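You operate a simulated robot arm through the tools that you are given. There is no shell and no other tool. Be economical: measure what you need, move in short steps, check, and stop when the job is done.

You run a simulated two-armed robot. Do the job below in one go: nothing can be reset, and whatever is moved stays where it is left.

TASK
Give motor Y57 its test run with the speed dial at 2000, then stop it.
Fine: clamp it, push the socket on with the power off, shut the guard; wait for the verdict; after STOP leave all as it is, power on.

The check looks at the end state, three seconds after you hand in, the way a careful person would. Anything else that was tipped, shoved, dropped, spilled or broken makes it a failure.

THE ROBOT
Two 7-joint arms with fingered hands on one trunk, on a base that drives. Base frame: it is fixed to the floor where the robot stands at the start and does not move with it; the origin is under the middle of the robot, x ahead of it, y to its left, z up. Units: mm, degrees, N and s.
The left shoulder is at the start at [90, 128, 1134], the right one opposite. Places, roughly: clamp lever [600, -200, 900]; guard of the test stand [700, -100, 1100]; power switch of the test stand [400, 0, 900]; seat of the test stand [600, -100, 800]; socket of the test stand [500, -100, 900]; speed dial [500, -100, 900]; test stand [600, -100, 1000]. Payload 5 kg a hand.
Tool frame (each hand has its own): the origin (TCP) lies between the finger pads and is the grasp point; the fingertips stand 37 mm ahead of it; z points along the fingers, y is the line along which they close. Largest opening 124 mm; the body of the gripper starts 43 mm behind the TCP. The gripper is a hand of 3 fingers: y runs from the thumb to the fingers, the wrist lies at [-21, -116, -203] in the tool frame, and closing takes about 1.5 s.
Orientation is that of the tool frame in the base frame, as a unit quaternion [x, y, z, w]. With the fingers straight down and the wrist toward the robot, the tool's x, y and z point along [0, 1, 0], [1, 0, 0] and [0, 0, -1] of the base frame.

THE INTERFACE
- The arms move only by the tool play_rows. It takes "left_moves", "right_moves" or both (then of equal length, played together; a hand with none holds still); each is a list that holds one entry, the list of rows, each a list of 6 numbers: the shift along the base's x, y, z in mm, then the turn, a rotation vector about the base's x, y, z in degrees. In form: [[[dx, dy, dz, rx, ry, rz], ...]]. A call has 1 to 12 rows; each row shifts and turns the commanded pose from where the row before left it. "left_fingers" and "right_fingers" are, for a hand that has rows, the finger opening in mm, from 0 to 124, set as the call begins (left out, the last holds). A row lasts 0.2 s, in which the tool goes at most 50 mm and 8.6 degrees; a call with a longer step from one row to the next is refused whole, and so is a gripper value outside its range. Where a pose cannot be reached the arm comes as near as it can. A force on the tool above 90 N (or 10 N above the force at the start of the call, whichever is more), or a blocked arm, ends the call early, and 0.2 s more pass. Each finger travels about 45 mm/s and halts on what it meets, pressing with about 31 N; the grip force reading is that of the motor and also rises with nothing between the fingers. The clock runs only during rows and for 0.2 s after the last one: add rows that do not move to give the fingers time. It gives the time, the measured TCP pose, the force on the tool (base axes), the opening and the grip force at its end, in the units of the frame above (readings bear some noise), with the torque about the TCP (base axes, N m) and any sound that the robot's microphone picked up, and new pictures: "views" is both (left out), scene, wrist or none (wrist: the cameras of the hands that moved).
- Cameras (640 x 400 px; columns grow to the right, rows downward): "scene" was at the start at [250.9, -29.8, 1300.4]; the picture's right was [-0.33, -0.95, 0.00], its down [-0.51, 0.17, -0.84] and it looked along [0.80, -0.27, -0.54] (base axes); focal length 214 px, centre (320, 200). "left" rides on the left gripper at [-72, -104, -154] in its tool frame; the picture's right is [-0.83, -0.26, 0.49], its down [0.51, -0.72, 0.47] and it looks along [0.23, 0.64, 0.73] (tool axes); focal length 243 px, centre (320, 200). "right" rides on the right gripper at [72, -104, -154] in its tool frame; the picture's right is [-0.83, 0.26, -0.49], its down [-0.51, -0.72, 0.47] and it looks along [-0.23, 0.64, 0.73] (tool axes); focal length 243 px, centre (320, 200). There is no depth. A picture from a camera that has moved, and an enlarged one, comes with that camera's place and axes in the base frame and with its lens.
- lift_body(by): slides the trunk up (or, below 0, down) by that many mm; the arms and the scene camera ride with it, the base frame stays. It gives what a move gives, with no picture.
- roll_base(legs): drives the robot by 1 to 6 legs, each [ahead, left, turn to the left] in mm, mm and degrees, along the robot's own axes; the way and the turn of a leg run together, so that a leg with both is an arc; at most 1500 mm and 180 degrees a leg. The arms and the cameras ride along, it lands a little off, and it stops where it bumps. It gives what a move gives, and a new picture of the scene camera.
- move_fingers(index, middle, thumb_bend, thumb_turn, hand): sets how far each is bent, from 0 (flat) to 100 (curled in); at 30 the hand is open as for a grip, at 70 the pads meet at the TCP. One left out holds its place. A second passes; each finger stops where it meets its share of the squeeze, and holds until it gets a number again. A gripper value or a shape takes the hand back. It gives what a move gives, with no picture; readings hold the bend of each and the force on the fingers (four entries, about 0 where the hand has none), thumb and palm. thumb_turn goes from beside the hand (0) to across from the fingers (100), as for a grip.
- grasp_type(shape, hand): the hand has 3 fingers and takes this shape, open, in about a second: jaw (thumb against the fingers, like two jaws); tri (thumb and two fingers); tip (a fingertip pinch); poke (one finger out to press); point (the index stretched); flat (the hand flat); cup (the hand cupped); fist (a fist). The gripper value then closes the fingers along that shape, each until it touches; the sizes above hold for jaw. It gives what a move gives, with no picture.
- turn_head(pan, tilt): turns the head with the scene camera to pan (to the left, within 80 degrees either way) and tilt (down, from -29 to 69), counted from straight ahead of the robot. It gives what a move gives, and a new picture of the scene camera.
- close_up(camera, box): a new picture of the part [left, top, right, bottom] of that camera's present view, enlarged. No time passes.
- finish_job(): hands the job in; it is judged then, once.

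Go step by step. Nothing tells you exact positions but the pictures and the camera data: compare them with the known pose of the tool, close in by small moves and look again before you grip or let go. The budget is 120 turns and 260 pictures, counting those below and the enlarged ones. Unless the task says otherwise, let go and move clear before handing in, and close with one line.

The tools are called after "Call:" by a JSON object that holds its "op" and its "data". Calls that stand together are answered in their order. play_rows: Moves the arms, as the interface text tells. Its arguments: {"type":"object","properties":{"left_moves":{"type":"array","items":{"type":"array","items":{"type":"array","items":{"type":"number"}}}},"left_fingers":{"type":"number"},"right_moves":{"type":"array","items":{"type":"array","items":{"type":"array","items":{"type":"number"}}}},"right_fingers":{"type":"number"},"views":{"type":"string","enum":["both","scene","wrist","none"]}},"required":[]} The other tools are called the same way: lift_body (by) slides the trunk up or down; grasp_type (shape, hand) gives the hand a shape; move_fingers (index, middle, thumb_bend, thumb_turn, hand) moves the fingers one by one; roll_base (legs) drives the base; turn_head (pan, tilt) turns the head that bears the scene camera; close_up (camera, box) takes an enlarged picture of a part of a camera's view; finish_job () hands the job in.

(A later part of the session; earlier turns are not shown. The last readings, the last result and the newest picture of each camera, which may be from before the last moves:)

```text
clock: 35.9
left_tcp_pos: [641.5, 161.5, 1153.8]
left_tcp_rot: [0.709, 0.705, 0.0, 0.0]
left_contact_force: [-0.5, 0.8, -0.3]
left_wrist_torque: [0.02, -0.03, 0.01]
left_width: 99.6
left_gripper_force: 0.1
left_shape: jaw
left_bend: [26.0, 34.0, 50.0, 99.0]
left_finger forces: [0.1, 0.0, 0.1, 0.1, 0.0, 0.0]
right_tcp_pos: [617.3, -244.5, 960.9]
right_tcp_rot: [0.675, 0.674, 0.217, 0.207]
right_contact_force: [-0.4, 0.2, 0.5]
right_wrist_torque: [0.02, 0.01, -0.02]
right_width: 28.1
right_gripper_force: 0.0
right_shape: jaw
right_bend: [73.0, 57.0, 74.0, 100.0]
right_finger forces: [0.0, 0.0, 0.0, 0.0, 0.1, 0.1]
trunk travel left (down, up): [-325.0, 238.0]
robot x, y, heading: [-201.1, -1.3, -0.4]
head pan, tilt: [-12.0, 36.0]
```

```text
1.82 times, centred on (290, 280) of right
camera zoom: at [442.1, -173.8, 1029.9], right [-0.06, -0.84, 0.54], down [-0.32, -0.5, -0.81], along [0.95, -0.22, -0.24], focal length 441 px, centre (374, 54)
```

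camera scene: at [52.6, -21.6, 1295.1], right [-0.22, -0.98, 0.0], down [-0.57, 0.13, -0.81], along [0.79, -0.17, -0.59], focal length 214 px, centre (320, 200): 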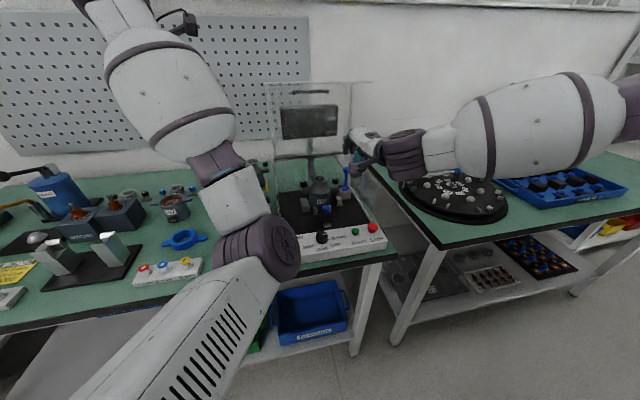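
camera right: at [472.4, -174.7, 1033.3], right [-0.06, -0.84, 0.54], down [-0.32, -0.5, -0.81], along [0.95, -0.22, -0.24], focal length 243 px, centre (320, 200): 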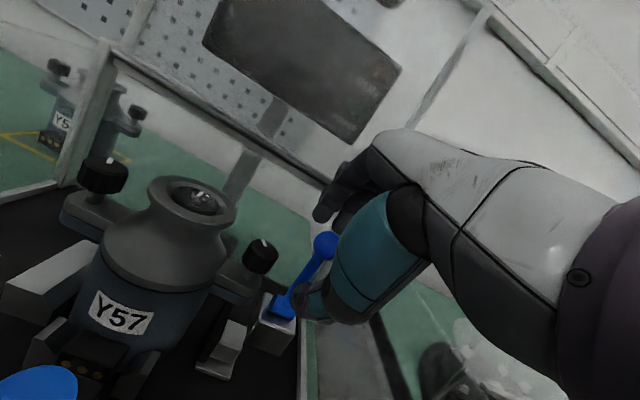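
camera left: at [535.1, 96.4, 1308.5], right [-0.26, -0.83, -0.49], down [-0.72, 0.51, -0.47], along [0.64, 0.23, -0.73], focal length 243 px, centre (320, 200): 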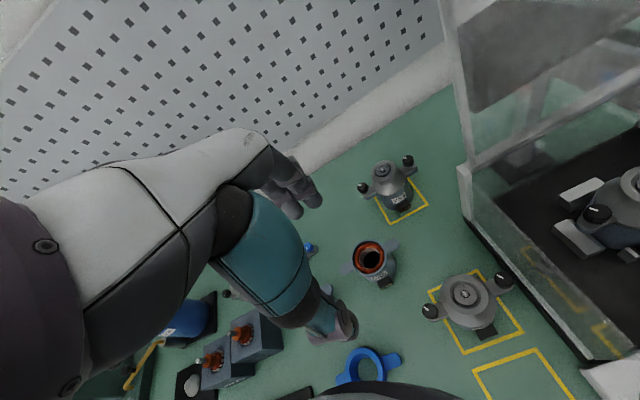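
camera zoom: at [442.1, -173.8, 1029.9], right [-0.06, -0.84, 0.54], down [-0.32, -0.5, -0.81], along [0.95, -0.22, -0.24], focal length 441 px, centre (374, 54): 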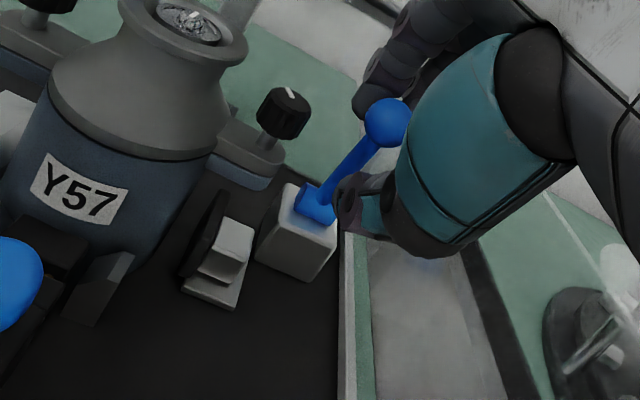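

The lever follows easily toward me. I continue along its arc to about 45°.

Call:
{"op": "play_rows", "data": {"right_moves": [[[-6.5, 0, -2.4, 0, 0, 0], [-6.3, 0, -3, 0, 0, 0], [-6, 0, -3.5, 0, 0, 0], [-5.7, 0, -4, 0, 0, 0], [-5.3, 0, -4.5, 0, 0, 0], [-4.9, 0, -4.9, 0, 0, 0], [0, 0, 0, 0, 0, 0]]], "views": "none"}}

Call:
{"op": "close_up", "data": {"camera": "right", "box": [160, 170, 420, 390]}}

Call:
{"op": "close_up", "data": {"camera": "scene", "box": [305, 140, 385, 220]}}

```text
clock: 37.5
left_tcp_pos: [640.9, 160.0, 1154.5]
left_tcp_rot: [0.709, 0.705, 0.001, 0.0]
left_contact_force: [0.1, 0.2, 0.1]
left_wrist_torque: [0.05, 0.03, 0.04]
left_width: 99.6
left_gripper_force: 0.1
left_shape: jaw
left_bend: [26.0, 34.0, 50.0, 99.0]
left_finger forces: [0.0, 0.0, 0.0, 0.0, 0.0, 0.0]
right_tcp_pos: [582.4, -244.6, 938.4]
right_tcp_rot: [0.675, 0.674, 0.217, 0.207]
right_contact_force: [-0.2, 0.0, 0.0]
right_wrist_torque: [0.01, 0.02, 0.01]
right_width: 28.2
right_gripper_force: 0.0
right_shape: jaw
right_bend: [73.0, 57.0, 74.0, 100.0]
right_finger forces: [0.1, 0.0, 0.0, 0.0, 0.5, 0.0]
trunk travel left (down, up): [-325.0, 238.0]
robot x, y, heading: [-200.9, -0.1, -0.4]
head pan, tilt: [-12.0, 36.0]
```

```text
1.82 times, centred on (290, 280) of right
camera zoom: at [408.3, -174.4, 1007.8], right [-0.06, -0.84, 0.54], down [-0.32, -0.5, -0.81], along [0.95, -0.22, -0.24], focal length 441 px, centre (374, 54)
```

zoom: 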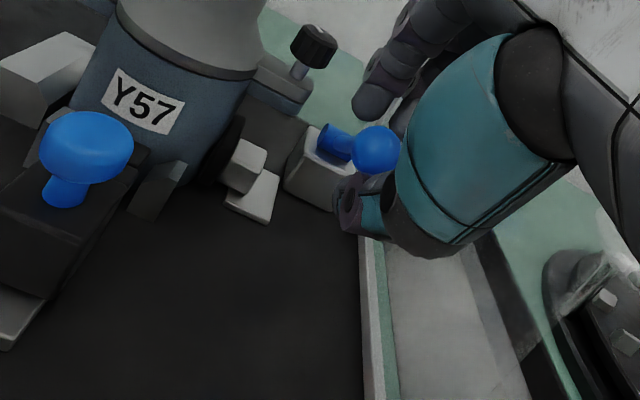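

```text
5.00 times, centred on (345, 180) of scene
camera zoom: at [53.2, -21.3, 1295.0], right [-0.22, -0.98, 0.0], down [-0.57, 0.13, -0.81], along [0.79, -0.17, -0.59], focal length 1072 px, centre (195, 300)
```

zoom: 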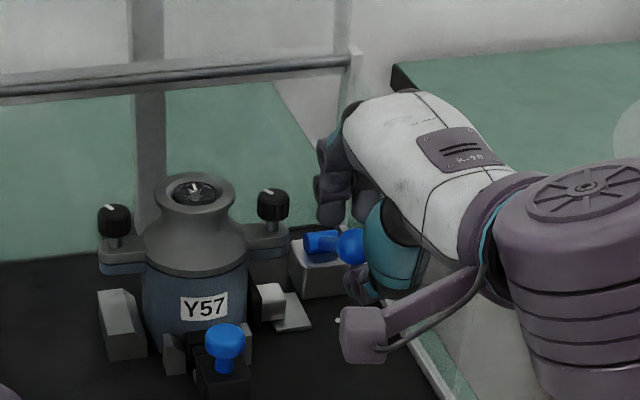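

The ball is now at about [585, -241, 925] (≈54° over) and the pad has reached the motor. I continue the arc.

Call:
{"op": "play_rows", "data": {"right_moves": [[[-2.5, 0, -4, 0, 0, 0], [-2, 0, -4, 0, 0, 0], [-3, 0, -5.5, 0, 0, 0], [-2.5, 0, -5.5, 0, 0, 0], [-2, 0, -5.5, 0, 0, 0], [-1.5, 0, -5.5, 0, 0, 0], [0, 0, 0, 0, 0, 0]]], "views": "none"}}

Call:
{"op": "close_up", "data": {"camera": "right", "box": [160, 130, 420, 350]}}

Call:
{"op": "close_up", "data": {"camera": "scene", "box": [305, 140, 385, 220]}}

```text
clock: 39.1
left_tcp_pos: [640.8, 163.3, 1156.0]
left_tcp_rot: [0.709, 0.705, -0.001, 0.001]
left_contact_force: [-0.5, -0.2, -0.3]
left_wrist_torque: [0.01, 0.0, 0.06]
left_width: 99.7
left_gripper_force: 0.1
left_shape: jaw
left_bend: [26.0, 34.0, 50.0, 99.0]
left_finger forces: [0.0, 0.0, 0.1, 0.0, 0.0, 0.1]
right_tcp_pos: [568.7, -241.5, 909.3]
right_tcp_rot: [0.674, 0.675, 0.218, 0.206]
right_contact_force: [1.7, 10.6, 4.9]
right_wrist_torque: [0.01, -0.16, 0.41]
right_width: 28.9
right_gripper_force: 0.1
right_shape: jaw
right_bend: [73.0, 57.0, 74.0, 100.0]
right_finger forces: [10.5, 0.1, 0.0, 0.1, 0.0, 0.1]
trunk travel left (down, up): [-325.0, 238.0]
robot x, y, heading: [-199.3, 2.7, -0.5]
head pan, tilt: [-12.0, 36.0]
```

```text
1.82 times, centred on (290, 240) of right
camera zoom: at [393.6, -171.8, 978.5], right [-0.06, -0.84, 0.54], down [-0.32, -0.5, -0.81], along [0.95, -0.22, -0.24], focal length 441 px, centre (374, 127)
```

zoom: 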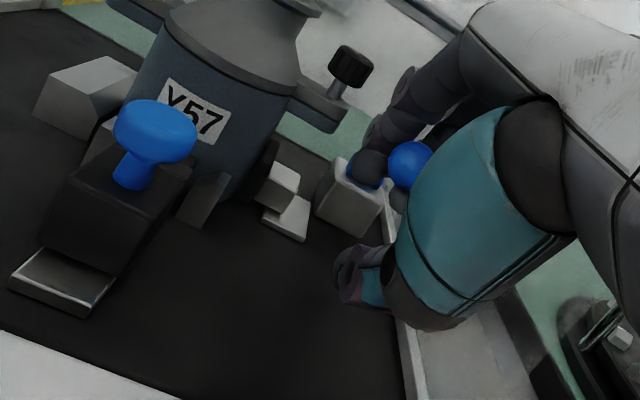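

```text
5.00 times, centred on (345, 180) of scene
camera zoom: at [52.9, -19.7, 1295.1], right [-0.21, -0.98, 0.0], down [-0.57, 0.13, -0.81], along [0.79, -0.17, -0.59], focal length 1072 px, centre (195, 300)
```

zoom: 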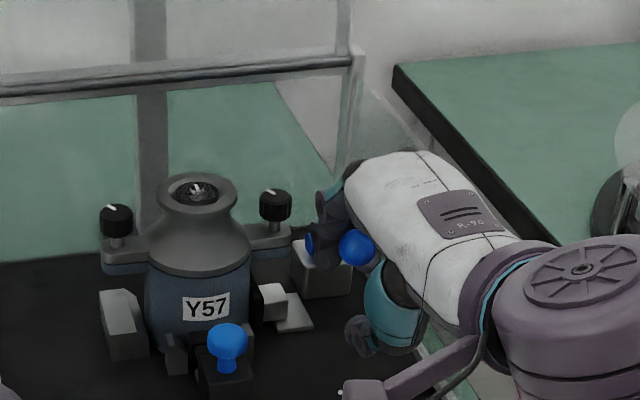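

The ball stayed at [586, -242, 924] while the fingers slid past the rod; the lever may be at its end with the pad on the motor. I back the hand off along the same way and look.

Call:
{"op": "play_rows", "data": {"right_moves": [[[2, -1, 5.5, 0, 0, 0], [2.5, 0, 5.5, 0, 0, 0], [3, 0, 5.5, 0, 0, 0], [3, 0, 5.5, 0, 0, 0], [2, 0, 4, 0, 0, 0], [0, 0, 0, 0, 0, 0], [0, 0, 0, 0, 0, 0]]], "right_fingers": 60, "views": "none"}}

Call:
{"op": "play_rows", "data": {"right_moves": [[[-8, 0, 12, 0, 0, 0], [-10, 0, 14, 0, 0, 0], [-14, 0, 20, 0, 0, 0], [-16, 0, 24, 0, 0, 0], [-16, 0, 24, 0, 0, 0], [0, 0, 0, 0, 0, 0]]]}}

Call:
{"op": "close_up", "data": {"camera": "scene", "box": [305, 140, 385, 220]}}

Call:
{"op": "close_up", "data": {"camera": "right", "box": [160, 170, 420, 390]}}

```text
clock: 40.7
left_tcp_pos: [640.8, 160.9, 1155.6]
left_tcp_rot: [0.709, 0.705, 0.0, 0.0]
left_contact_force: [0.3, 0.5, -0.4]
left_wrist_torque: [0.01, 0.0, -0.03]
left_width: 99.7
left_gripper_force: 0.1
left_shape: jaw
left_bend: [26.0, 34.0, 50.0, 99.0]
left_finger forces: [0.0, 0.1, 0.0, 0.0, 0.1, 0.1]
right_tcp_pos: [580.9, -244.8, 935.5]
right_tcp_rot: [0.675, 0.675, 0.217, 0.206]
right_contact_force: [0.0, 0.1, 0.1]
right_wrist_torque: [0.03, 0.01, 0.02]
right_width: 59.8
right_gripper_force: 0.0
right_shape: jaw
right_bend: [74.0, 46.0, 70.0, 100.0]
right_finger forces: [0.1, 0.0, 0.0, 0.1, 0.0, 0.0]
trunk travel left (down, up): [-325.0, 238.0]
robot x, y, heading: [-201.8, -3.3, -0.7]
head pan, tilt: [-12.0, 36.0]
```

```text
clock: 42.1
left_tcp_pos: [643.6, 161.0, 1154.6]
left_tcp_rot: [0.71, 0.705, 0.0, 0.0]
left_contact_force: [0.5, -0.1, -0.1]
left_wrist_torque: [-0.04, 0.02, 0.01]
left_width: 99.7
left_gripper_force: 0.1
left_shape: jaw
left_bend: [26.0, 34.0, 50.0, 99.0]
left_finger forces: [0.0, 0.0, 0.0, 0.1, 0.0, 0.0]
right_tcp_pos: [518.9, -246.8, 1029.3]
right_tcp_rot: [0.674, 0.675, 0.217, 0.207]
right_contact_force: [0.1, -1.0, 0.1]
right_wrist_torque: [0.0, 0.02, 0.01]
right_width: 59.8
right_gripper_force: 0.1
right_shape: jaw
right_bend: [74.0, 46.0, 70.0, 100.0]
right_finger forces: [0.0, 0.0, 0.1, 0.1, 0.0, 0.1]
trunk travel left (down, up): [-325.0, 238.0]
robot x, y, heading: [-202.1, 0.6, -0.3]
head pan, tilt: [-12.0, 36.0]
camera scene: at [53.9, -21.4, 1294.8], right [-0.21, -0.98, 0.0], down [-0.57, 0.13, -0.81], along [0.79, -0.17, -0.59], focal length 214 px, centre (320, 200)
camera right: at [343.5, -175.9, 1097.9], right [-0.06, -0.84, 0.54], down [-0.32, -0.5, -0.81], along [0.95, -0.22, -0.24], focal length 243 px, centre (320, 200)
```

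scene: 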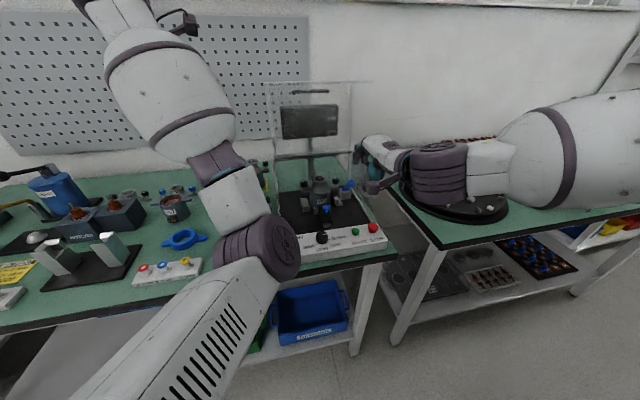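
right: 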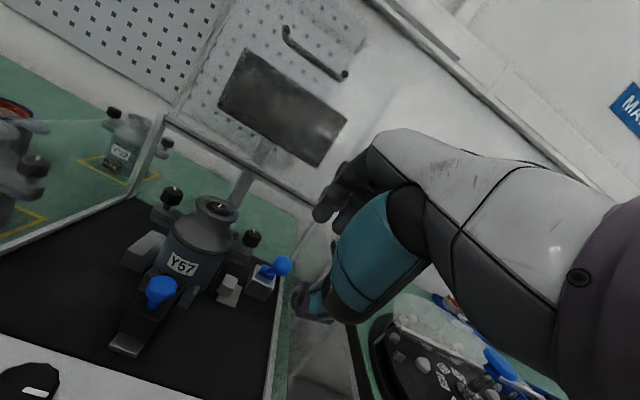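

```text
5.00 times, centred on (345, 180) of scene
camera zoom: at [53.9, -21.4, 1294.8], right [-0.21, -0.98, 0.0], down [-0.57, 0.13, -0.81], along [0.79, -0.17, -0.59], focal length 1072 px, centre (195, 300)
```

zoom: 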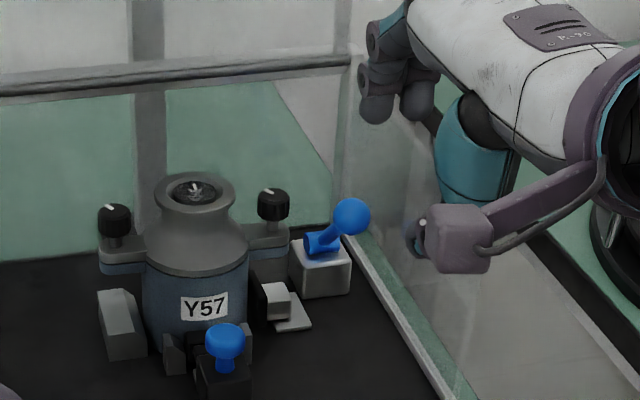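

```text
1.82 times, centred on (290, 280) of right
camera zoom: at [343.5, -175.9, 1097.9], right [-0.06, -0.84, 0.54], down [-0.32, -0.5, -0.81], along [0.95, -0.22, -0.24], focal length 441 px, centre (374, 54)
```

zoom: 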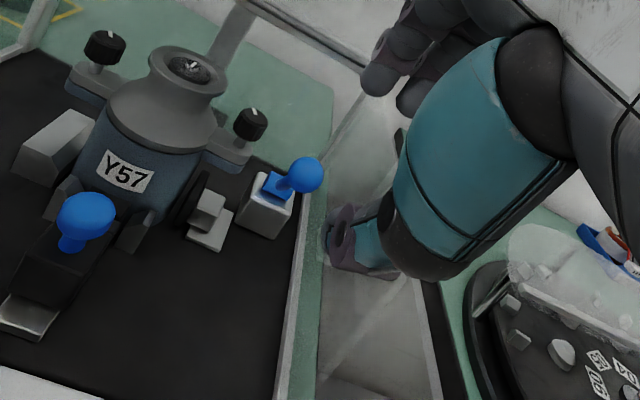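

The lever follows freely and rests where left (now ~45°, partly lifted by my retreat). I'll close the fingers into a stub and press the ball down from above-behind to finish the throw.

Call:
{"op": "play_rows", "data": {"right_moves": [[[25, 2, 0, 0, 7, 0], [25, 2, 0, 0, 7, 0], [26, 2, 0, 0, 6, 0], [0, 0, -12, 0, 0, 0], [0, 0, 0, 0, 0, 0], [0, 0, 0, 0, 0, 0], [0, 0, 0, 0, 0, 0]]], "right_fingers": 0, "views": "wrist"}}

Call:
{"op": "close_up", "data": {"camera": "right", "box": [200, 170, 420, 350]}}

Call:
{"op": "close_up", "data": {"camera": "scene", "box": [315, 130, 385, 210]}}

```text
clock: 43.7
left_tcp_pos: [640.8, 161.2, 1155.0]
left_tcp_rot: [0.709, 0.705, 0.0, 0.0]
left_contact_force: [-1.1, -0.4, 0.3]
left_wrist_torque: [0.0, 0.0, 0.01]
left_width: 99.6
left_gripper_force: 0.0
left_shape: jaw
left_bend: [26.0, 34.0, 50.0, 99.0]
left_finger forces: [0.0, 0.0, 0.0, 0.1, 0.1, 0.0]
right_tcp_pos: [592.8, -239.2, 1018.1]
right_tcp_rot: [0.703, 0.699, 0.097, 0.086]
right_contact_force: [0.0, -0.6, -0.4]
right_wrist_torque: [0.02, -0.02, 0.01]
right_width: 0.0
right_gripper_force: 30.3
right_shape: jaw
right_bend: [70.0, 70.0, 57.0, 100.0]
right_finger forces: [0.1, 0.0, 0.0, 0.1, 0.0, 0.0]
trunk travel left (down, up): [-325.0, 238.0]
robot x, y, heading: [-200.2, -2.1, -0.6]
head pan, tilt: [-12.0, 36.0]
camera right: at [453.0, -168.6, 1141.4], right [0.13, -0.84, 0.53], down [-0.58, -0.5, -0.65], along [0.81, -0.22, -0.55], focal length 243 px, centre (320, 200)
```

right: 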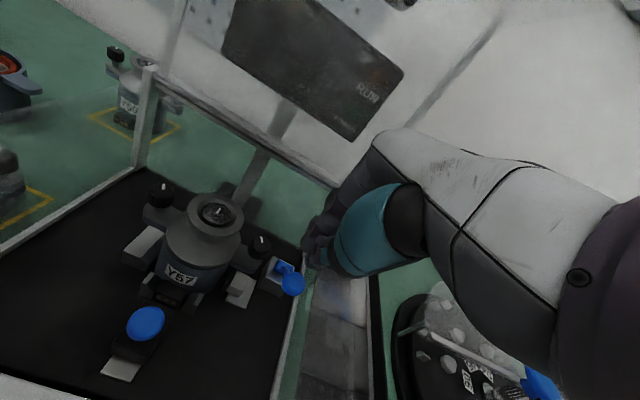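

```text
2.22 times, centred on (310, 260) of right
camera zoom: at [453.0, -168.6, 1141.4], right [0.13, -0.84, 0.53], down [-0.58, -0.5, -0.65], along [0.81, -0.22, -0.55], focal length 539 px, centre (342, 67)
```

zoom: 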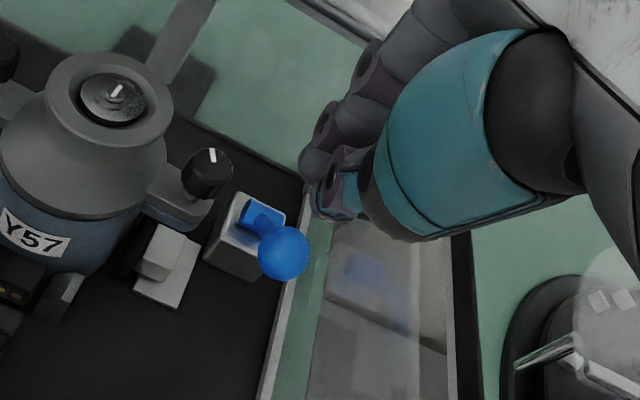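

```text
5.00 times, centred on (350, 170) of scene
camera zoom: at [53.1, -21.6, 1295.0], right [-0.22, -0.98, 0.0], down [-0.57, 0.13, -0.81], along [0.79, -0.17, -0.59], focal length 1072 px, centre (170, 350)
```

zoom: 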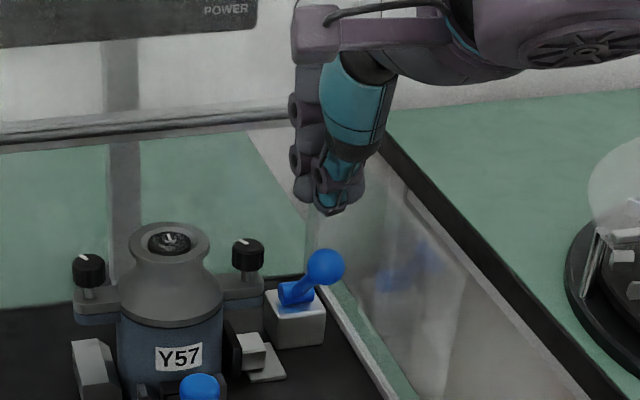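

Ball is at [599, -243, 939]. I place the stub behind-above it and push along the arc.

Call:
{"op": "play_rows", "data": {"right_moves": [[[6, -1.5, -14, 0, 0, 0], [6, -1.5, -14, 0, 0, 0], [-6, 0, -4.5, 0, 0, 0], [-6, 0, -4.5, 0, 0, 0], [-6, 0, -4.5, 0, 0, 0], [-5.3, 0, -5.7, 0, 0, 0], [-5.3, 0, -5.7, 0, 0, 0], [-5.3, 0, -5.7, 0, 0, 0], [0, 0, 0, 0, 0, 0]]], "views": "none"}}

Call:
{"op": "close_up", "data": {"camera": "right", "box": [200, 170, 420, 350]}}

Call:
{"op": "close_up", "data": {"camera": "scene", "box": [315, 140, 385, 220]}}

```text
clock: 45.7
left_tcp_pos: [640.3, 162.1, 1157.0]
left_tcp_rot: [0.709, 0.705, 0.001, 0.0]
left_contact_force: [-0.9, 0.5, 0.9]
left_wrist_torque: [-0.01, 0.03, 0.0]
left_width: 99.5
left_gripper_force: 0.1
left_shape: jaw
left_bend: [26.0, 34.0, 50.0, 99.0]
left_finger forces: [0.1, 0.0, 0.1, 0.0, 0.0, 0.0]
right_tcp_pos: [570.9, -241.9, 963.9]
right_tcp_rot: [0.702, 0.7, 0.099, 0.089]
right_contact_force: [6.6, -3.2, 30.1]
right_wrist_torque: [-0.14, -0.68, -0.04]
right_width: 0.1
right_gripper_force: 31.1
right_shape: jaw
right_bend: [70.0, 70.0, 58.0, 100.0]
right_finger forces: [0.0, 0.0, 0.0, 0.0, 0.0, 0.1]
trunk travel left (down, up): [-325.0, 238.0]
robot x, y, heading: [-198.4, -1.5, -0.4]
head pan, tilt: [-12.0, 36.0]
```

```text
2.22 times, centred on (310, 260) of right
camera zoom: at [429.2, -171.1, 1086.6], right [0.12, -0.84, 0.53], down [-0.57, -0.5, -0.65], along [0.81, -0.22, -0.54], focal length 539 px, centre (342, 67)
```

zoom: 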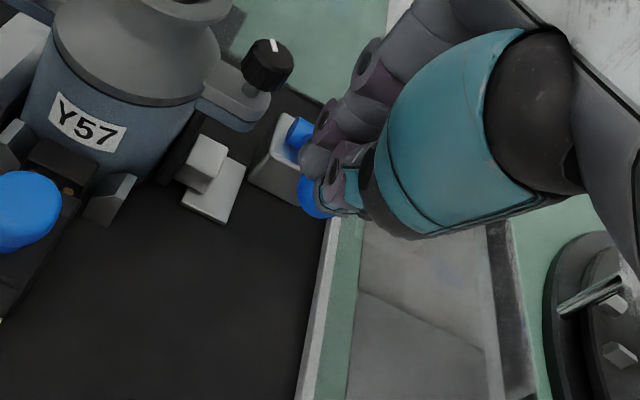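

```text
5.00 times, centred on (350, 180) of scene
camera zoom: at [50.7, -20.7, 1295.7], right [-0.22, -0.98, 0.0], down [-0.57, 0.13, -0.81], along [0.79, -0.17, -0.59], focal length 1072 px, centre (170, 300)
```

zoom: 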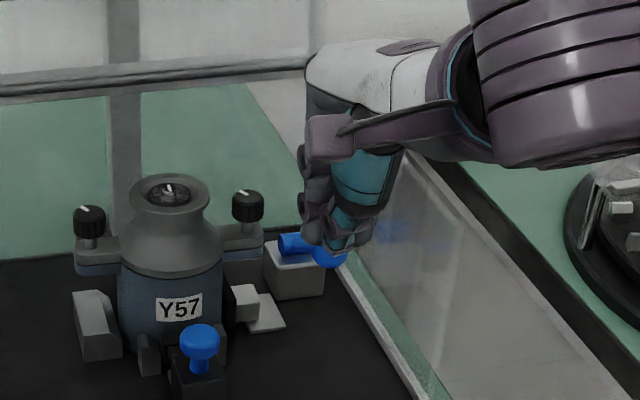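

Now there's 30 N of resistance with the pad tight on the motor. I press a little further to see if it toggles.

Call:
{"op": "play_rows", "data": {"right_moves": [[[-2, 0, -4, 0, 0, 0], [-2, 0, -4, 0, 0, 0], [-2, 0, -4, 0, 0, 0], [0, 0, 0, 0, 0, 0]]], "views": "none"}}

Call:
{"op": "close_up", "data": {"camera": "scene", "box": [315, 140, 385, 220]}}

```text
clock: 46.7
left_tcp_pos: [635.6, 161.1, 1158.4]
left_tcp_rot: [0.709, 0.705, 0.002, 0.001]
left_contact_force: [1.0, 0.6, -0.4]
left_wrist_torque: [0.02, -0.01, -0.01]
left_width: 99.5
left_gripper_force: 0.1
left_shape: jaw
left_bend: [26.0, 34.0, 50.0, 99.0]
left_finger forces: [0.0, 0.0, 0.0, 0.1, 0.0, 0.0]
right_tcp_pos: [558.3, -240.4, 945.7]
right_tcp_rot: [0.701, 0.702, 0.097, 0.084]
right_contact_force: [-25.0, 3.6, 20.1]
right_wrist_torque: [-0.02, 0.06, -0.01]
right_width: 0.2
right_gripper_force: 31.4
right_shape: jaw
right_bend: [70.0, 70.0, 61.0, 100.0]
right_finger forces: [0.0, 28.6, 0.0, 0.0, 0.0, 0.0]
trunk travel left (down, up): [-325.0, 238.0]
robot x, y, heading: [-200.4, -1.3, -0.5]
head pan, tilt: [-12.0, 36.0]
```

```text
5.00 times, centred on (350, 180) of scene
camera zoom: at [47.1, -20.4, 1295.8], right [-0.22, -0.98, 0.0], down [-0.57, 0.13, -0.81], along [0.79, -0.17, -0.58], focal length 1072 px, centre (170, 300)
```

zoom: 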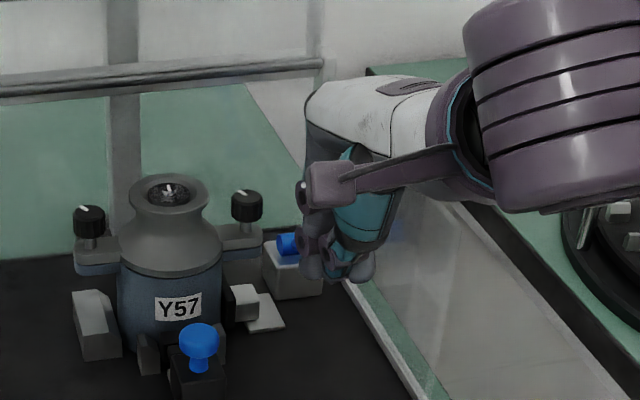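

The stub seems to have slid in front of the ball. I back away and look.

Call:
{"op": "play_rows", "data": {"right_moves": [[[-14, 0, 4, 0, 0, 0], [-12, 0, 14, 0, 0, 0], [-12, 0, 25, 0, 0, 0], [-10, 0, 30, 0, 0, 0], [0, 0, 0, 0, 0, 0]]], "views": "none"}}

Call:
{"op": "close_up", "data": {"camera": "scene", "box": [315, 140, 385, 220]}}

Call:
{"op": "close_up", "data": {"camera": "right", "box": [160, 130, 420, 350]}}

```text
clock: 47.9
left_tcp_pos: [642.0, 160.0, 1155.0]
left_tcp_rot: [0.709, 0.706, 0.0, 0.001]
left_contact_force: [0.0, -0.3, 0.7]
left_wrist_torque: [-0.01, 0.01, -0.02]
left_width: 99.7
left_gripper_force: 0.1
left_shape: jaw
left_bend: [26.0, 34.0, 50.0, 99.0]
left_finger forces: [0.0, 0.0, 0.0, 0.0, 0.0, 0.1]
right_tcp_pos: [518.7, -242.8, 1019.7]
right_tcp_rot: [0.703, 0.7, 0.097, 0.086]
right_contact_force: [0.6, -0.6, 0.1]
right_wrist_torque: [0.0, -0.01, 0.01]
right_width: 0.0
right_gripper_force: 31.0
right_shape: jaw
right_bend: [70.0, 70.0, 61.0, 100.0]
right_finger forces: [0.1, 0.0, 0.1, 0.1, 0.0, 0.0]
trunk travel left (down, up): [-325.0, 238.0]
robot x, y, heading: [-199.2, -2.6, -0.1]
head pan, tilt: [-12.0, 36.0]
```

```text
5.00 times, centred on (350, 180) of scene
camera zoom: at [53.6, -21.3, 1294.9], right [-0.21, -0.98, 0.0], down [-0.57, 0.13, -0.81], along [0.79, -0.17, -0.59], focal length 1072 px, centre (170, 300)
```

zoom: 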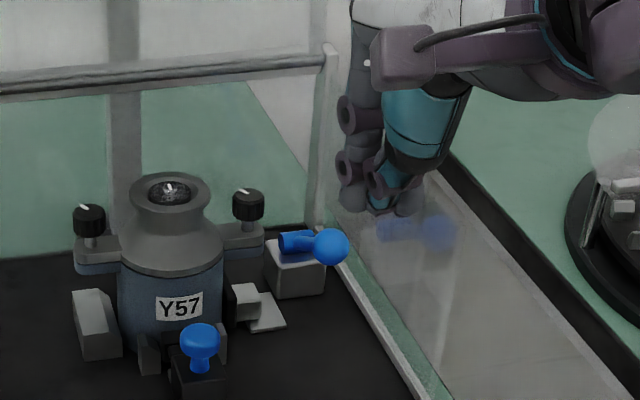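

```text
1.82 times, centred on (290, 240) of right
camera zoom: at [376.4, -172.5, 1142.7], right [0.13, -0.84, 0.53], down [-0.58, -0.5, -0.65], along [0.81, -0.22, -0.55], focal length 441 px, centre (374, 127)
```

zoom: 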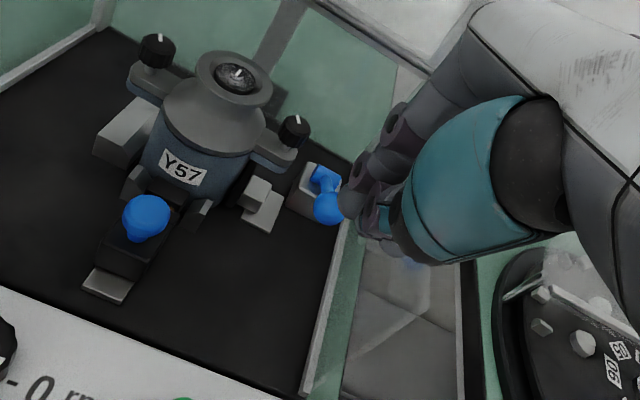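

The lever rests at the same end position as before (ball ≈ [586, -241, 924]) — its stop. I check that the pad touches the motor.

Call:
{"op": "close_up", "data": {"camera": "scene", "box": [318, 170, 358, 210]}}

Call:
{"op": "close_up", "data": {"camera": "right", "box": [210, 180, 310, 280]}}

```text
10.00 times, centred on (338, 190) of scene
camera zoom: at [53.6, -21.3, 1294.9], right [-0.21, -0.98, 0.0], down [-0.57, 0.13, -0.81], along [0.79, -0.17, -0.59], focal length 2145 px, centre (140, 300)
```

zoom: 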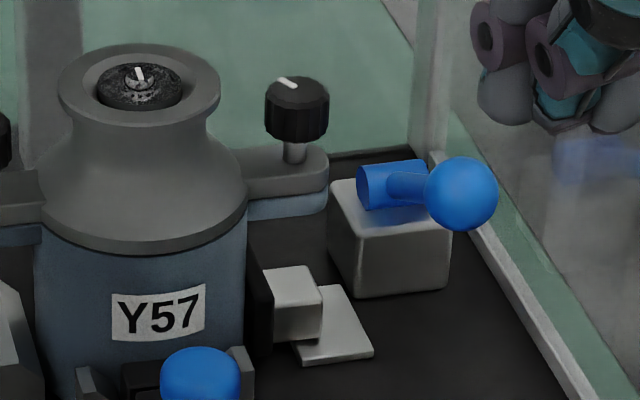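

```text
4.00 times, centred on (260, 230) of right
camera zoom: at [376.4, -172.5, 1142.7], right [0.13, -0.84, 0.53], down [-0.58, -0.5, -0.65], along [0.81, -0.22, -0.55], focal length 970 px, centre (560, 80)
```

zoom: 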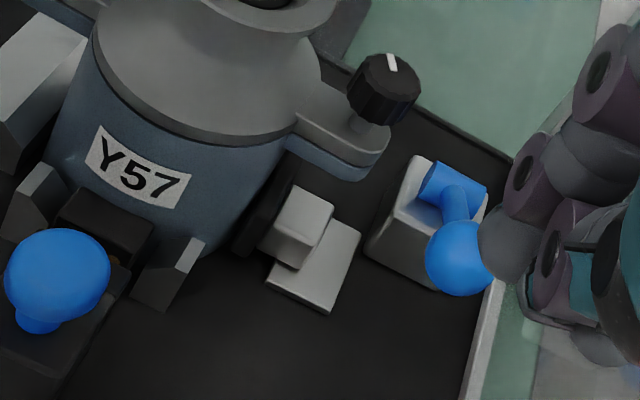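

The pad is against the motor, so it is clamped. The switch is at OFF. Next I move the left arm out of the way and bring the right stub behind the socket's blue knob (≈[528, -144, 912]).

Call:
{"op": "play_rows", "data": {"left_moves": [[[0, 36, 24, 0, 0, 0], [0, 36, 24, 0, 0, 0], [0, 36, 24, 0, 0, 0], [0, 36, 24, 0, 0, 0], [0, 0, 0, 0, 0, 0]]], "right_moves": [[[-11, 25, 0, 0, 0, 0], [-11, 25, 0, 0, 0, 0], [-11, 25, 0, 0, 0, 0], [-11, 24, 0, 0, 0, 0], [0, 0, 0, 0, 0, 0]]]}}

Call:
{"op": "close_up", "data": {"camera": "right", "box": [190, 130, 420, 330]}}

```text
clock: 49.1
left_tcp_pos: [641.1, 304.1, 1253.5]
left_tcp_rot: [0.709, 0.705, 0.0, -0.001]
left_contact_force: [0.9, -0.1, 0.2]
left_wrist_torque: [0.08, -0.04, 0.05]
left_width: 99.7
left_gripper_force: 0.0
left_shape: jaw
left_bend: [26.0, 34.0, 50.0, 99.0]
left_finger forces: [0.1, 0.0, 0.0, 0.0, 0.0, 0.0]
right_tcp_pos: [474.7, -145.7, 1019.8]
right_tcp_rot: [0.702, 0.701, 0.098, 0.086]
right_contact_force: [0.3, -0.4, -0.8]
right_wrist_torque: [0.05, 0.0, 0.03]
right_width: 0.0
right_gripper_force: 30.9
right_shape: jaw
right_bend: [70.0, 70.0, 61.0, 100.0]
right_finger forces: [0.0, 0.0, 0.0, 0.1, 0.1, 0.0]
trunk travel left (down, up): [-325.0, 238.0]
robot x, y, heading: [-198.2, 3.4, -0.2]
head pan, tilt: [-12.0, 36.0]
camera scene: at [53.5, -23.4, 1294.9], right [-0.22, -0.98, 0.0], down [-0.57, 0.13, -0.81], along [0.79, -0.17, -0.59], focal length 214 px, centre (320, 200)
camera right: at [332.7, -73.8, 1144.5], right [0.13, -0.84, 0.53], down [-0.58, -0.5, -0.65], along [0.81, -0.22, -0.55], focal length 243 px, centre (320, 200)
camera left: at [535.3, 232.8, 1406.3], right [-0.27, -0.83, -0.49], down [-0.72, 0.51, -0.47], along [0.64, 0.23, -0.73], focal length 243 px, centre (320, 200)
```

scene: 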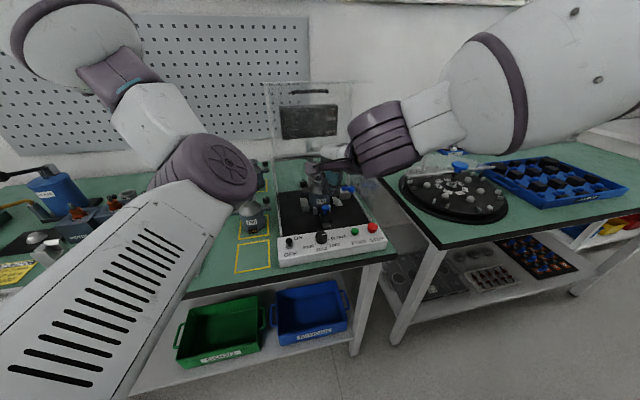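
right: 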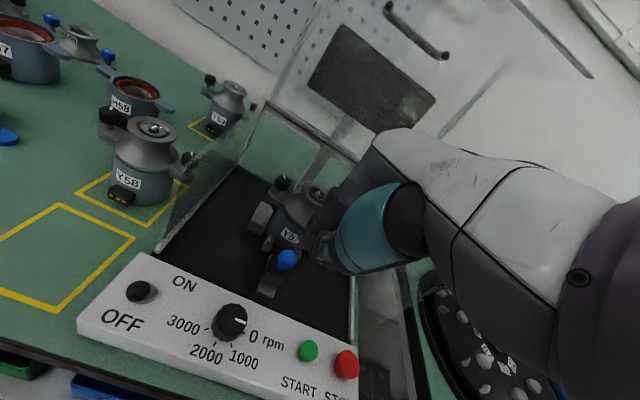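
left: 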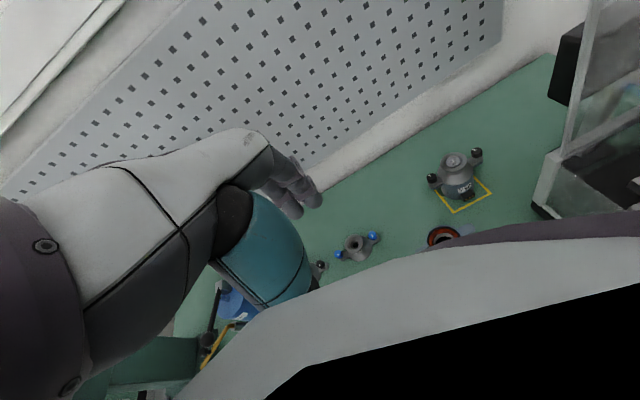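

```text
2.00 times, centred on (305, 230) of right
camera zoom: at [332.7, -73.8, 1144.5], right [0.13, -0.84, 0.53], down [-0.58, -0.5, -0.65], along [0.81, -0.22, -0.55], focal length 485 px, centre (350, 140)
```

zoom: 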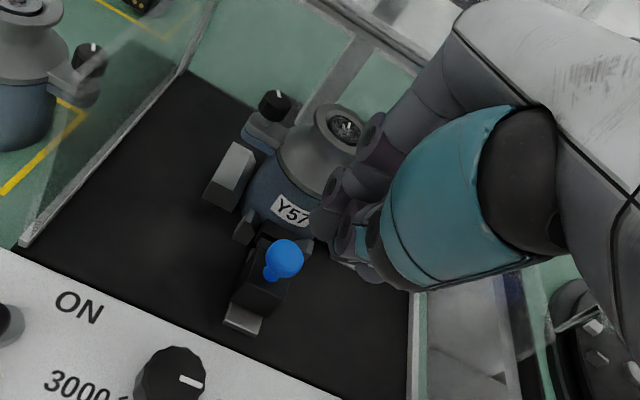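

The knob is straight ahead of the stub. I lower it behind the knob (tips ≈ z 892, above the dial).

Call:
{"op": "play_rows", "data": {"right_moves": [[[2, 0.5, -25, 0, 0, 0], [2, 0.5, -25, 0, 0, 0], [2, 0, -22, 0, 0, 0], [2, 0, -20, 0, 0, 0], [0, 0, 0, 0, 0, 0]]], "views": "wrist"}}

Call:
{"op": "close_up", "data": {"camera": "right", "box": [190, 150, 420, 350]}}

Call:
{"op": "close_up", "data": {"camera": "scene", "box": [270, 150, 390, 260]}}

```text
clock: 50.3
left_tcp_pos: [639.3, 306.7, 1253.9]
left_tcp_rot: [0.708, 0.706, 0.001, 0.0]
left_contact_force: [-0.1, -0.3, 0.2]
left_wrist_torque: [-0.01, -0.03, 0.02]
left_width: 99.7
left_gripper_force: 0.1
left_shape: jaw
left_bend: [26.0, 34.0, 50.0, 99.0]
left_finger forces: [0.0, 0.0, 0.0, 0.1, 0.1, 0.0]
right_tcp_pos: [480.1, -143.2, 926.8]
right_tcp_rot: [0.702, 0.7, 0.098, 0.087]
right_contact_force: [0.3, -0.2, 0.0]
right_wrist_torque: [-0.02, -0.04, -0.01]
right_width: 0.0
right_gripper_force: 30.9
right_shape: jaw
right_bend: [70.0, 70.0, 61.0, 100.0]
right_finger forces: [0.0, 0.0, 0.1, 0.0, 0.1, 0.0]
trunk travel left (down, up): [-325.0, 238.0]
robot x, y, heading: [-201.5, -4.9, -0.3]
head pan, tilt: [-12.0, 36.0]
camera right: at [339.5, -72.4, 1052.0], right [0.12, -0.84, 0.53], down [-0.58, -0.5, -0.65], along [0.81, -0.22, -0.54], focal length 243 px, centre (320, 200)
```

right: 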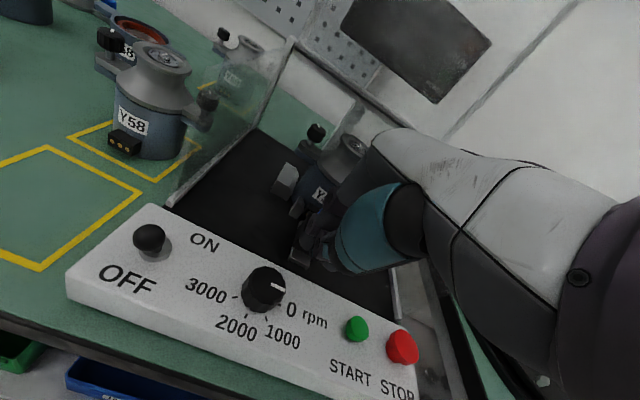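

```text
2.00 times, centred on (305, 250) of right
camera zoom: at [339.5, -72.4, 1052.0], right [0.12, -0.84, 0.53], down [-0.58, -0.5, -0.65], along [0.81, -0.22, -0.54], focal length 485 px, centre (350, 100)
```

zoom: 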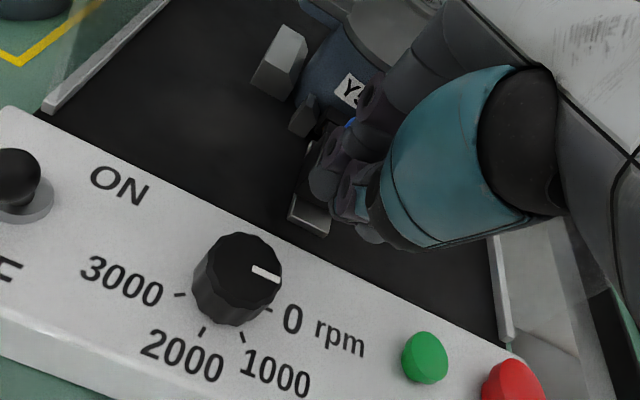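

```text
3.64 times, centred on (330, 205) of scene
camera zoom: at [52.7, -21.3, 1295.1], right [-0.22, -0.98, 0.0], down [-0.57, 0.13, -0.81], along [0.79, -0.17, -0.59], focal length 780 px, centre (284, 182)
```

zoom: 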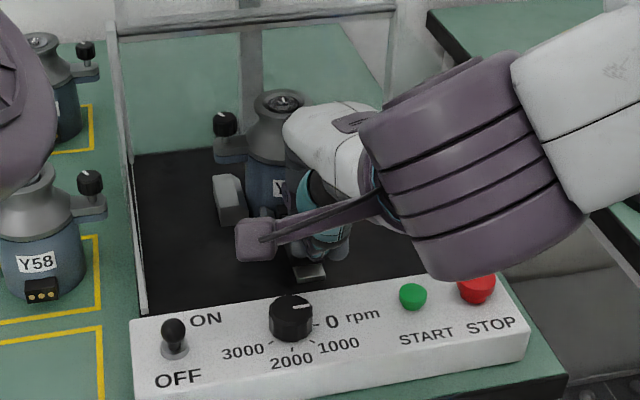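

The stub is right behind the knob, nothing touched. I push forward slowly.

Call:
{"op": "play_rows", "data": {"right_moves": [[[5, 0, 0, 0, 0, 0], [5, 0, 0, 0, 0, 0], [4, 0, 0, 0, 0, 0], [4, 0, 0, 0, 0, 0], [4, 0, 0, 0, 0, 0], [0, 0, 0, 0, 0, 0]]], "views": "none"}}

Call:
{"op": "close_up", "data": {"camera": "right", "box": [220, 150, 380, 310]}}

```text
clock: 51.7
left_tcp_pos: [639.4, 307.9, 1252.3]
left_tcp_rot: [0.709, 0.706, -0.001, 0.0]
left_contact_force: [-0.8, 0.4, -0.1]
left_wrist_torque: [0.01, 0.0, 0.01]
left_width: 99.5
left_gripper_force: 0.1
left_shape: jaw
left_bend: [26.0, 34.0, 50.0, 99.0]
left_finger forces: [0.1, 0.1, 0.0, 0.0, 0.1, 0.0]
right_tcp_pos: [504.6, -143.1, 927.2]
right_tcp_rot: [0.702, 0.7, 0.098, 0.088]
right_contact_force: [-1.6, -2.7, 1.9]
right_wrist_torque: [-0.07, -0.05, -0.09]
right_width: 0.0
right_gripper_force: 31.1
right_shape: jaw
right_bend: [70.0, 70.0, 61.0, 100.0]
right_finger forces: [0.0, 3.6, 0.0, 0.0, 0.1, 0.0]
trunk travel left (down, up): [-325.0, 238.0]
robot x, y, heading: [-200.1, 0.4, -0.2]
head pan, tilt: [-12.0, 36.0]
```

```text
2.50 times, centred on (300, 230) of right
camera zoom: at [362.4, -72.1, 1052.2], right [0.12, -0.84, 0.53], down [-0.58, -0.5, -0.65], along [0.81, -0.22, -0.54], focal length 606 px, centre (370, 125)
```

zoom: 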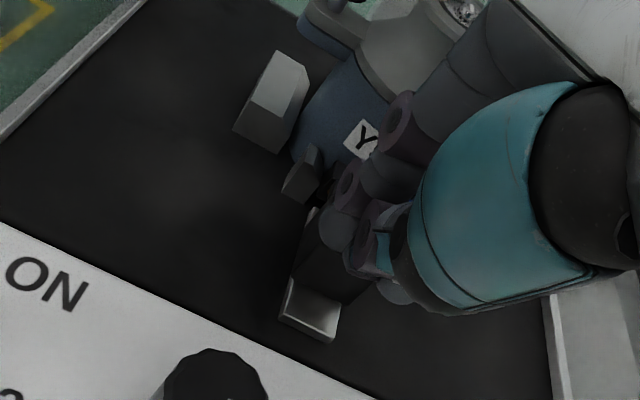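

Contact made (a few N). I keep pushing in small steps.

Call:
{"op": "play_rows", "data": {"right_moves": [[[3, 0, 0, 0, 0, 0], [3, 0, 0, 0, 0, 0], [3, 0, 0, 0, 0, 0], [3, 0, 0, 0, 0, 0], [0, 0, 0, 0, 0, 0]]], "views": "none"}}

Call:
{"op": "close_up", "data": {"camera": "right", "box": [220, 150, 380, 310]}}

```text
clock: 52.9
left_tcp_pos: [639.2, 306.9, 1253.1]
left_tcp_rot: [0.709, 0.705, 0.0, 0.0]
left_contact_force: [-0.7, -0.3, 0.0]
left_wrist_torque: [0.01, -0.01, 0.02]
left_width: 99.6
left_gripper_force: 0.0
left_shape: jaw
left_bend: [26.0, 34.0, 50.0, 99.0]
left_finger forces: [0.0, 0.0, 0.1, 0.0, 0.1, 0.0]
right_tcp_pos: [516.0, -142.0, 927.2]
right_tcp_rot: [0.702, 0.701, 0.096, 0.086]
right_contact_force: [-1.1, -1.3, 1.7]
right_wrist_torque: [-0.04, -0.03, -0.04]
right_width: 0.1
right_gripper_force: 30.9
right_shape: jaw
right_bend: [70.0, 70.0, 61.0, 100.0]
right_finger forces: [0.0, 2.3, 0.0, 0.0, 0.1, 0.1]
trunk travel left (down, up): [-325.0, 238.0]
robot x, y, heading: [-199.7, -0.7, -0.4]
head pan, tilt: [-12.0, 36.0]
```

```text
2.50 times, centred on (300, 230) of right
camera zoom: at [374.2, -72.1, 1051.0], right [0.13, -0.84, 0.53], down [-0.58, -0.5, -0.65], along [0.81, -0.22, -0.55], focal length 606 px, centre (370, 125)
```

zoom: 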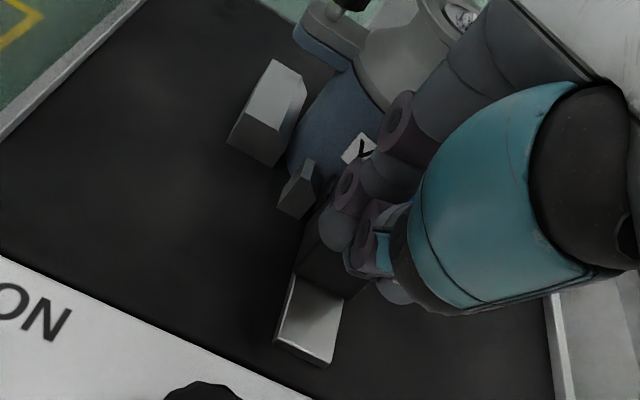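

It slides (more rail shows behind the block). I continue until it seats.

Call:
{"op": "play_rows", "data": {"right_moves": [[[3, 0, 0, 0, 0, 0], [3, 0, 0, 0, 0, 0], [3, 0, 0, 0, 0, 0], [3, 0, 0, 0, 0, 0], [0, 0, 0, 0, 0, 0]]], "views": "none"}}

Call:
{"op": "close_up", "data": {"camera": "right", "box": [220, 150, 380, 310]}}

```text
clock: 54.1
left_tcp_pos: [638.0, 306.3, 1253.8]
left_tcp_rot: [0.709, 0.705, 0.001, 0.0]
left_contact_force: [-0.4, 0.3, 0.2]
left_wrist_torque: [-0.01, 0.01, 0.03]
left_width: 99.7
left_gripper_force: 0.1
left_shape: jaw
left_bend: [26.0, 34.0, 50.0, 99.0]
left_finger forces: [0.0, 0.0, 0.0, 0.1, 0.0, 0.0]
right_tcp_pos: [524.7, -141.4, 928.0]
right_tcp_rot: [0.702, 0.7, 0.098, 0.087]
right_contact_force: [-18.2, -2.9, 5.2]
right_wrist_torque: [-0.14, 0.2, -0.15]
right_width: 0.0
right_gripper_force: 31.0
right_shape: jaw
right_bend: [70.0, 70.0, 61.0, 100.0]
right_finger forces: [0.0, 13.5, 0.0, 0.0, 0.0, 0.1]
trunk travel left (down, up): [-325.0, 238.0]
robot x, y, heading: [-196.1, -2.8, -0.7]
head pan, tilt: [-12.0, 36.0]
```

```text
2.50 times, centred on (300, 230) of right
camera zoom: at [383.5, -72.2, 1052.3], right [0.13, -0.84, 0.53], down [-0.58, -0.5, -0.65], along [0.81, -0.22, -0.55], focal length 606 px, centre (370, 125)
```

zoom: 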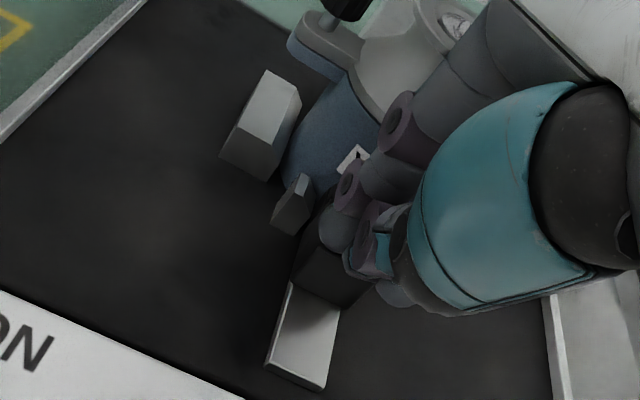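

Resistance 18 N now; I press on to seat it fully.

Call:
{"op": "play_rows", "data": {"right_moves": [[[2, 0, 0, 0, 0, 0], [2, 0, 0, 0, 0, 0], [2, 0, 0, 0, 0, 0], [2, 0, 0, 0, 0, 0], [0, 0, 0, 0, 0, 0]]], "views": "none"}}

Call:
{"op": "close_up", "data": {"camera": "right", "box": [220, 150, 380, 310]}}

```text
clock: 55.3
left_tcp_pos: [634.6, 308.7, 1256.7]
left_tcp_rot: [0.709, 0.705, 0.001, 0.002]
left_contact_force: [0.2, -0.2, -0.7]
left_wrist_torque: [-0.02, 0.01, -0.01]
left_width: 99.6
left_gripper_force: 0.1
left_shape: jaw
left_bend: [26.0, 34.0, 50.0, 99.0]
left_finger forces: [0.0, 0.0, 0.0, 0.0, 0.1, 0.1]
right_tcp_pos: [530.0, -143.1, 930.3]
right_tcp_rot: [0.702, 0.7, 0.099, 0.087]
right_contact_force: [-42.6, 3.3, 6.2]
right_wrist_torque: [0.04, 0.81, -0.01]
right_width: 0.0
right_gripper_force: 31.6
right_shape: jaw
right_bend: [70.0, 70.0, 60.0, 100.0]
right_finger forces: [0.0, 7.3, 0.0, 0.0, 0.0, 0.0]
trunk travel left (down, up): [-325.0, 238.0]
robot x, y, heading: [-197.8, -0.5, -0.6]
head pan, tilt: [-12.0, 36.0]
```

```text
2.50 times, centred on (300, 230) of right
camera zoom: at [388.2, -71.5, 1053.9], right [0.13, -0.84, 0.53], down [-0.57, -0.5, -0.65], along [0.81, -0.22, -0.54], focal length 606 px, centre (370, 125)
```

zoom: 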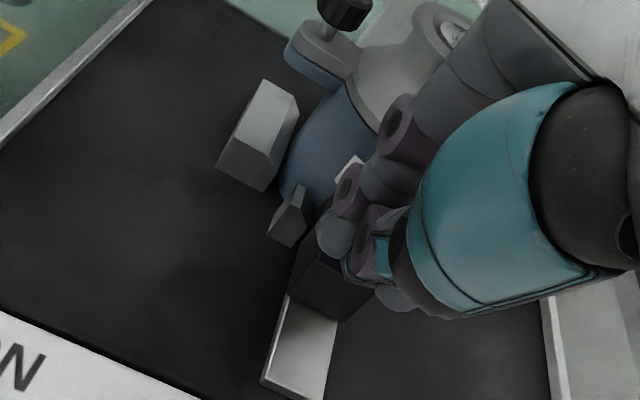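

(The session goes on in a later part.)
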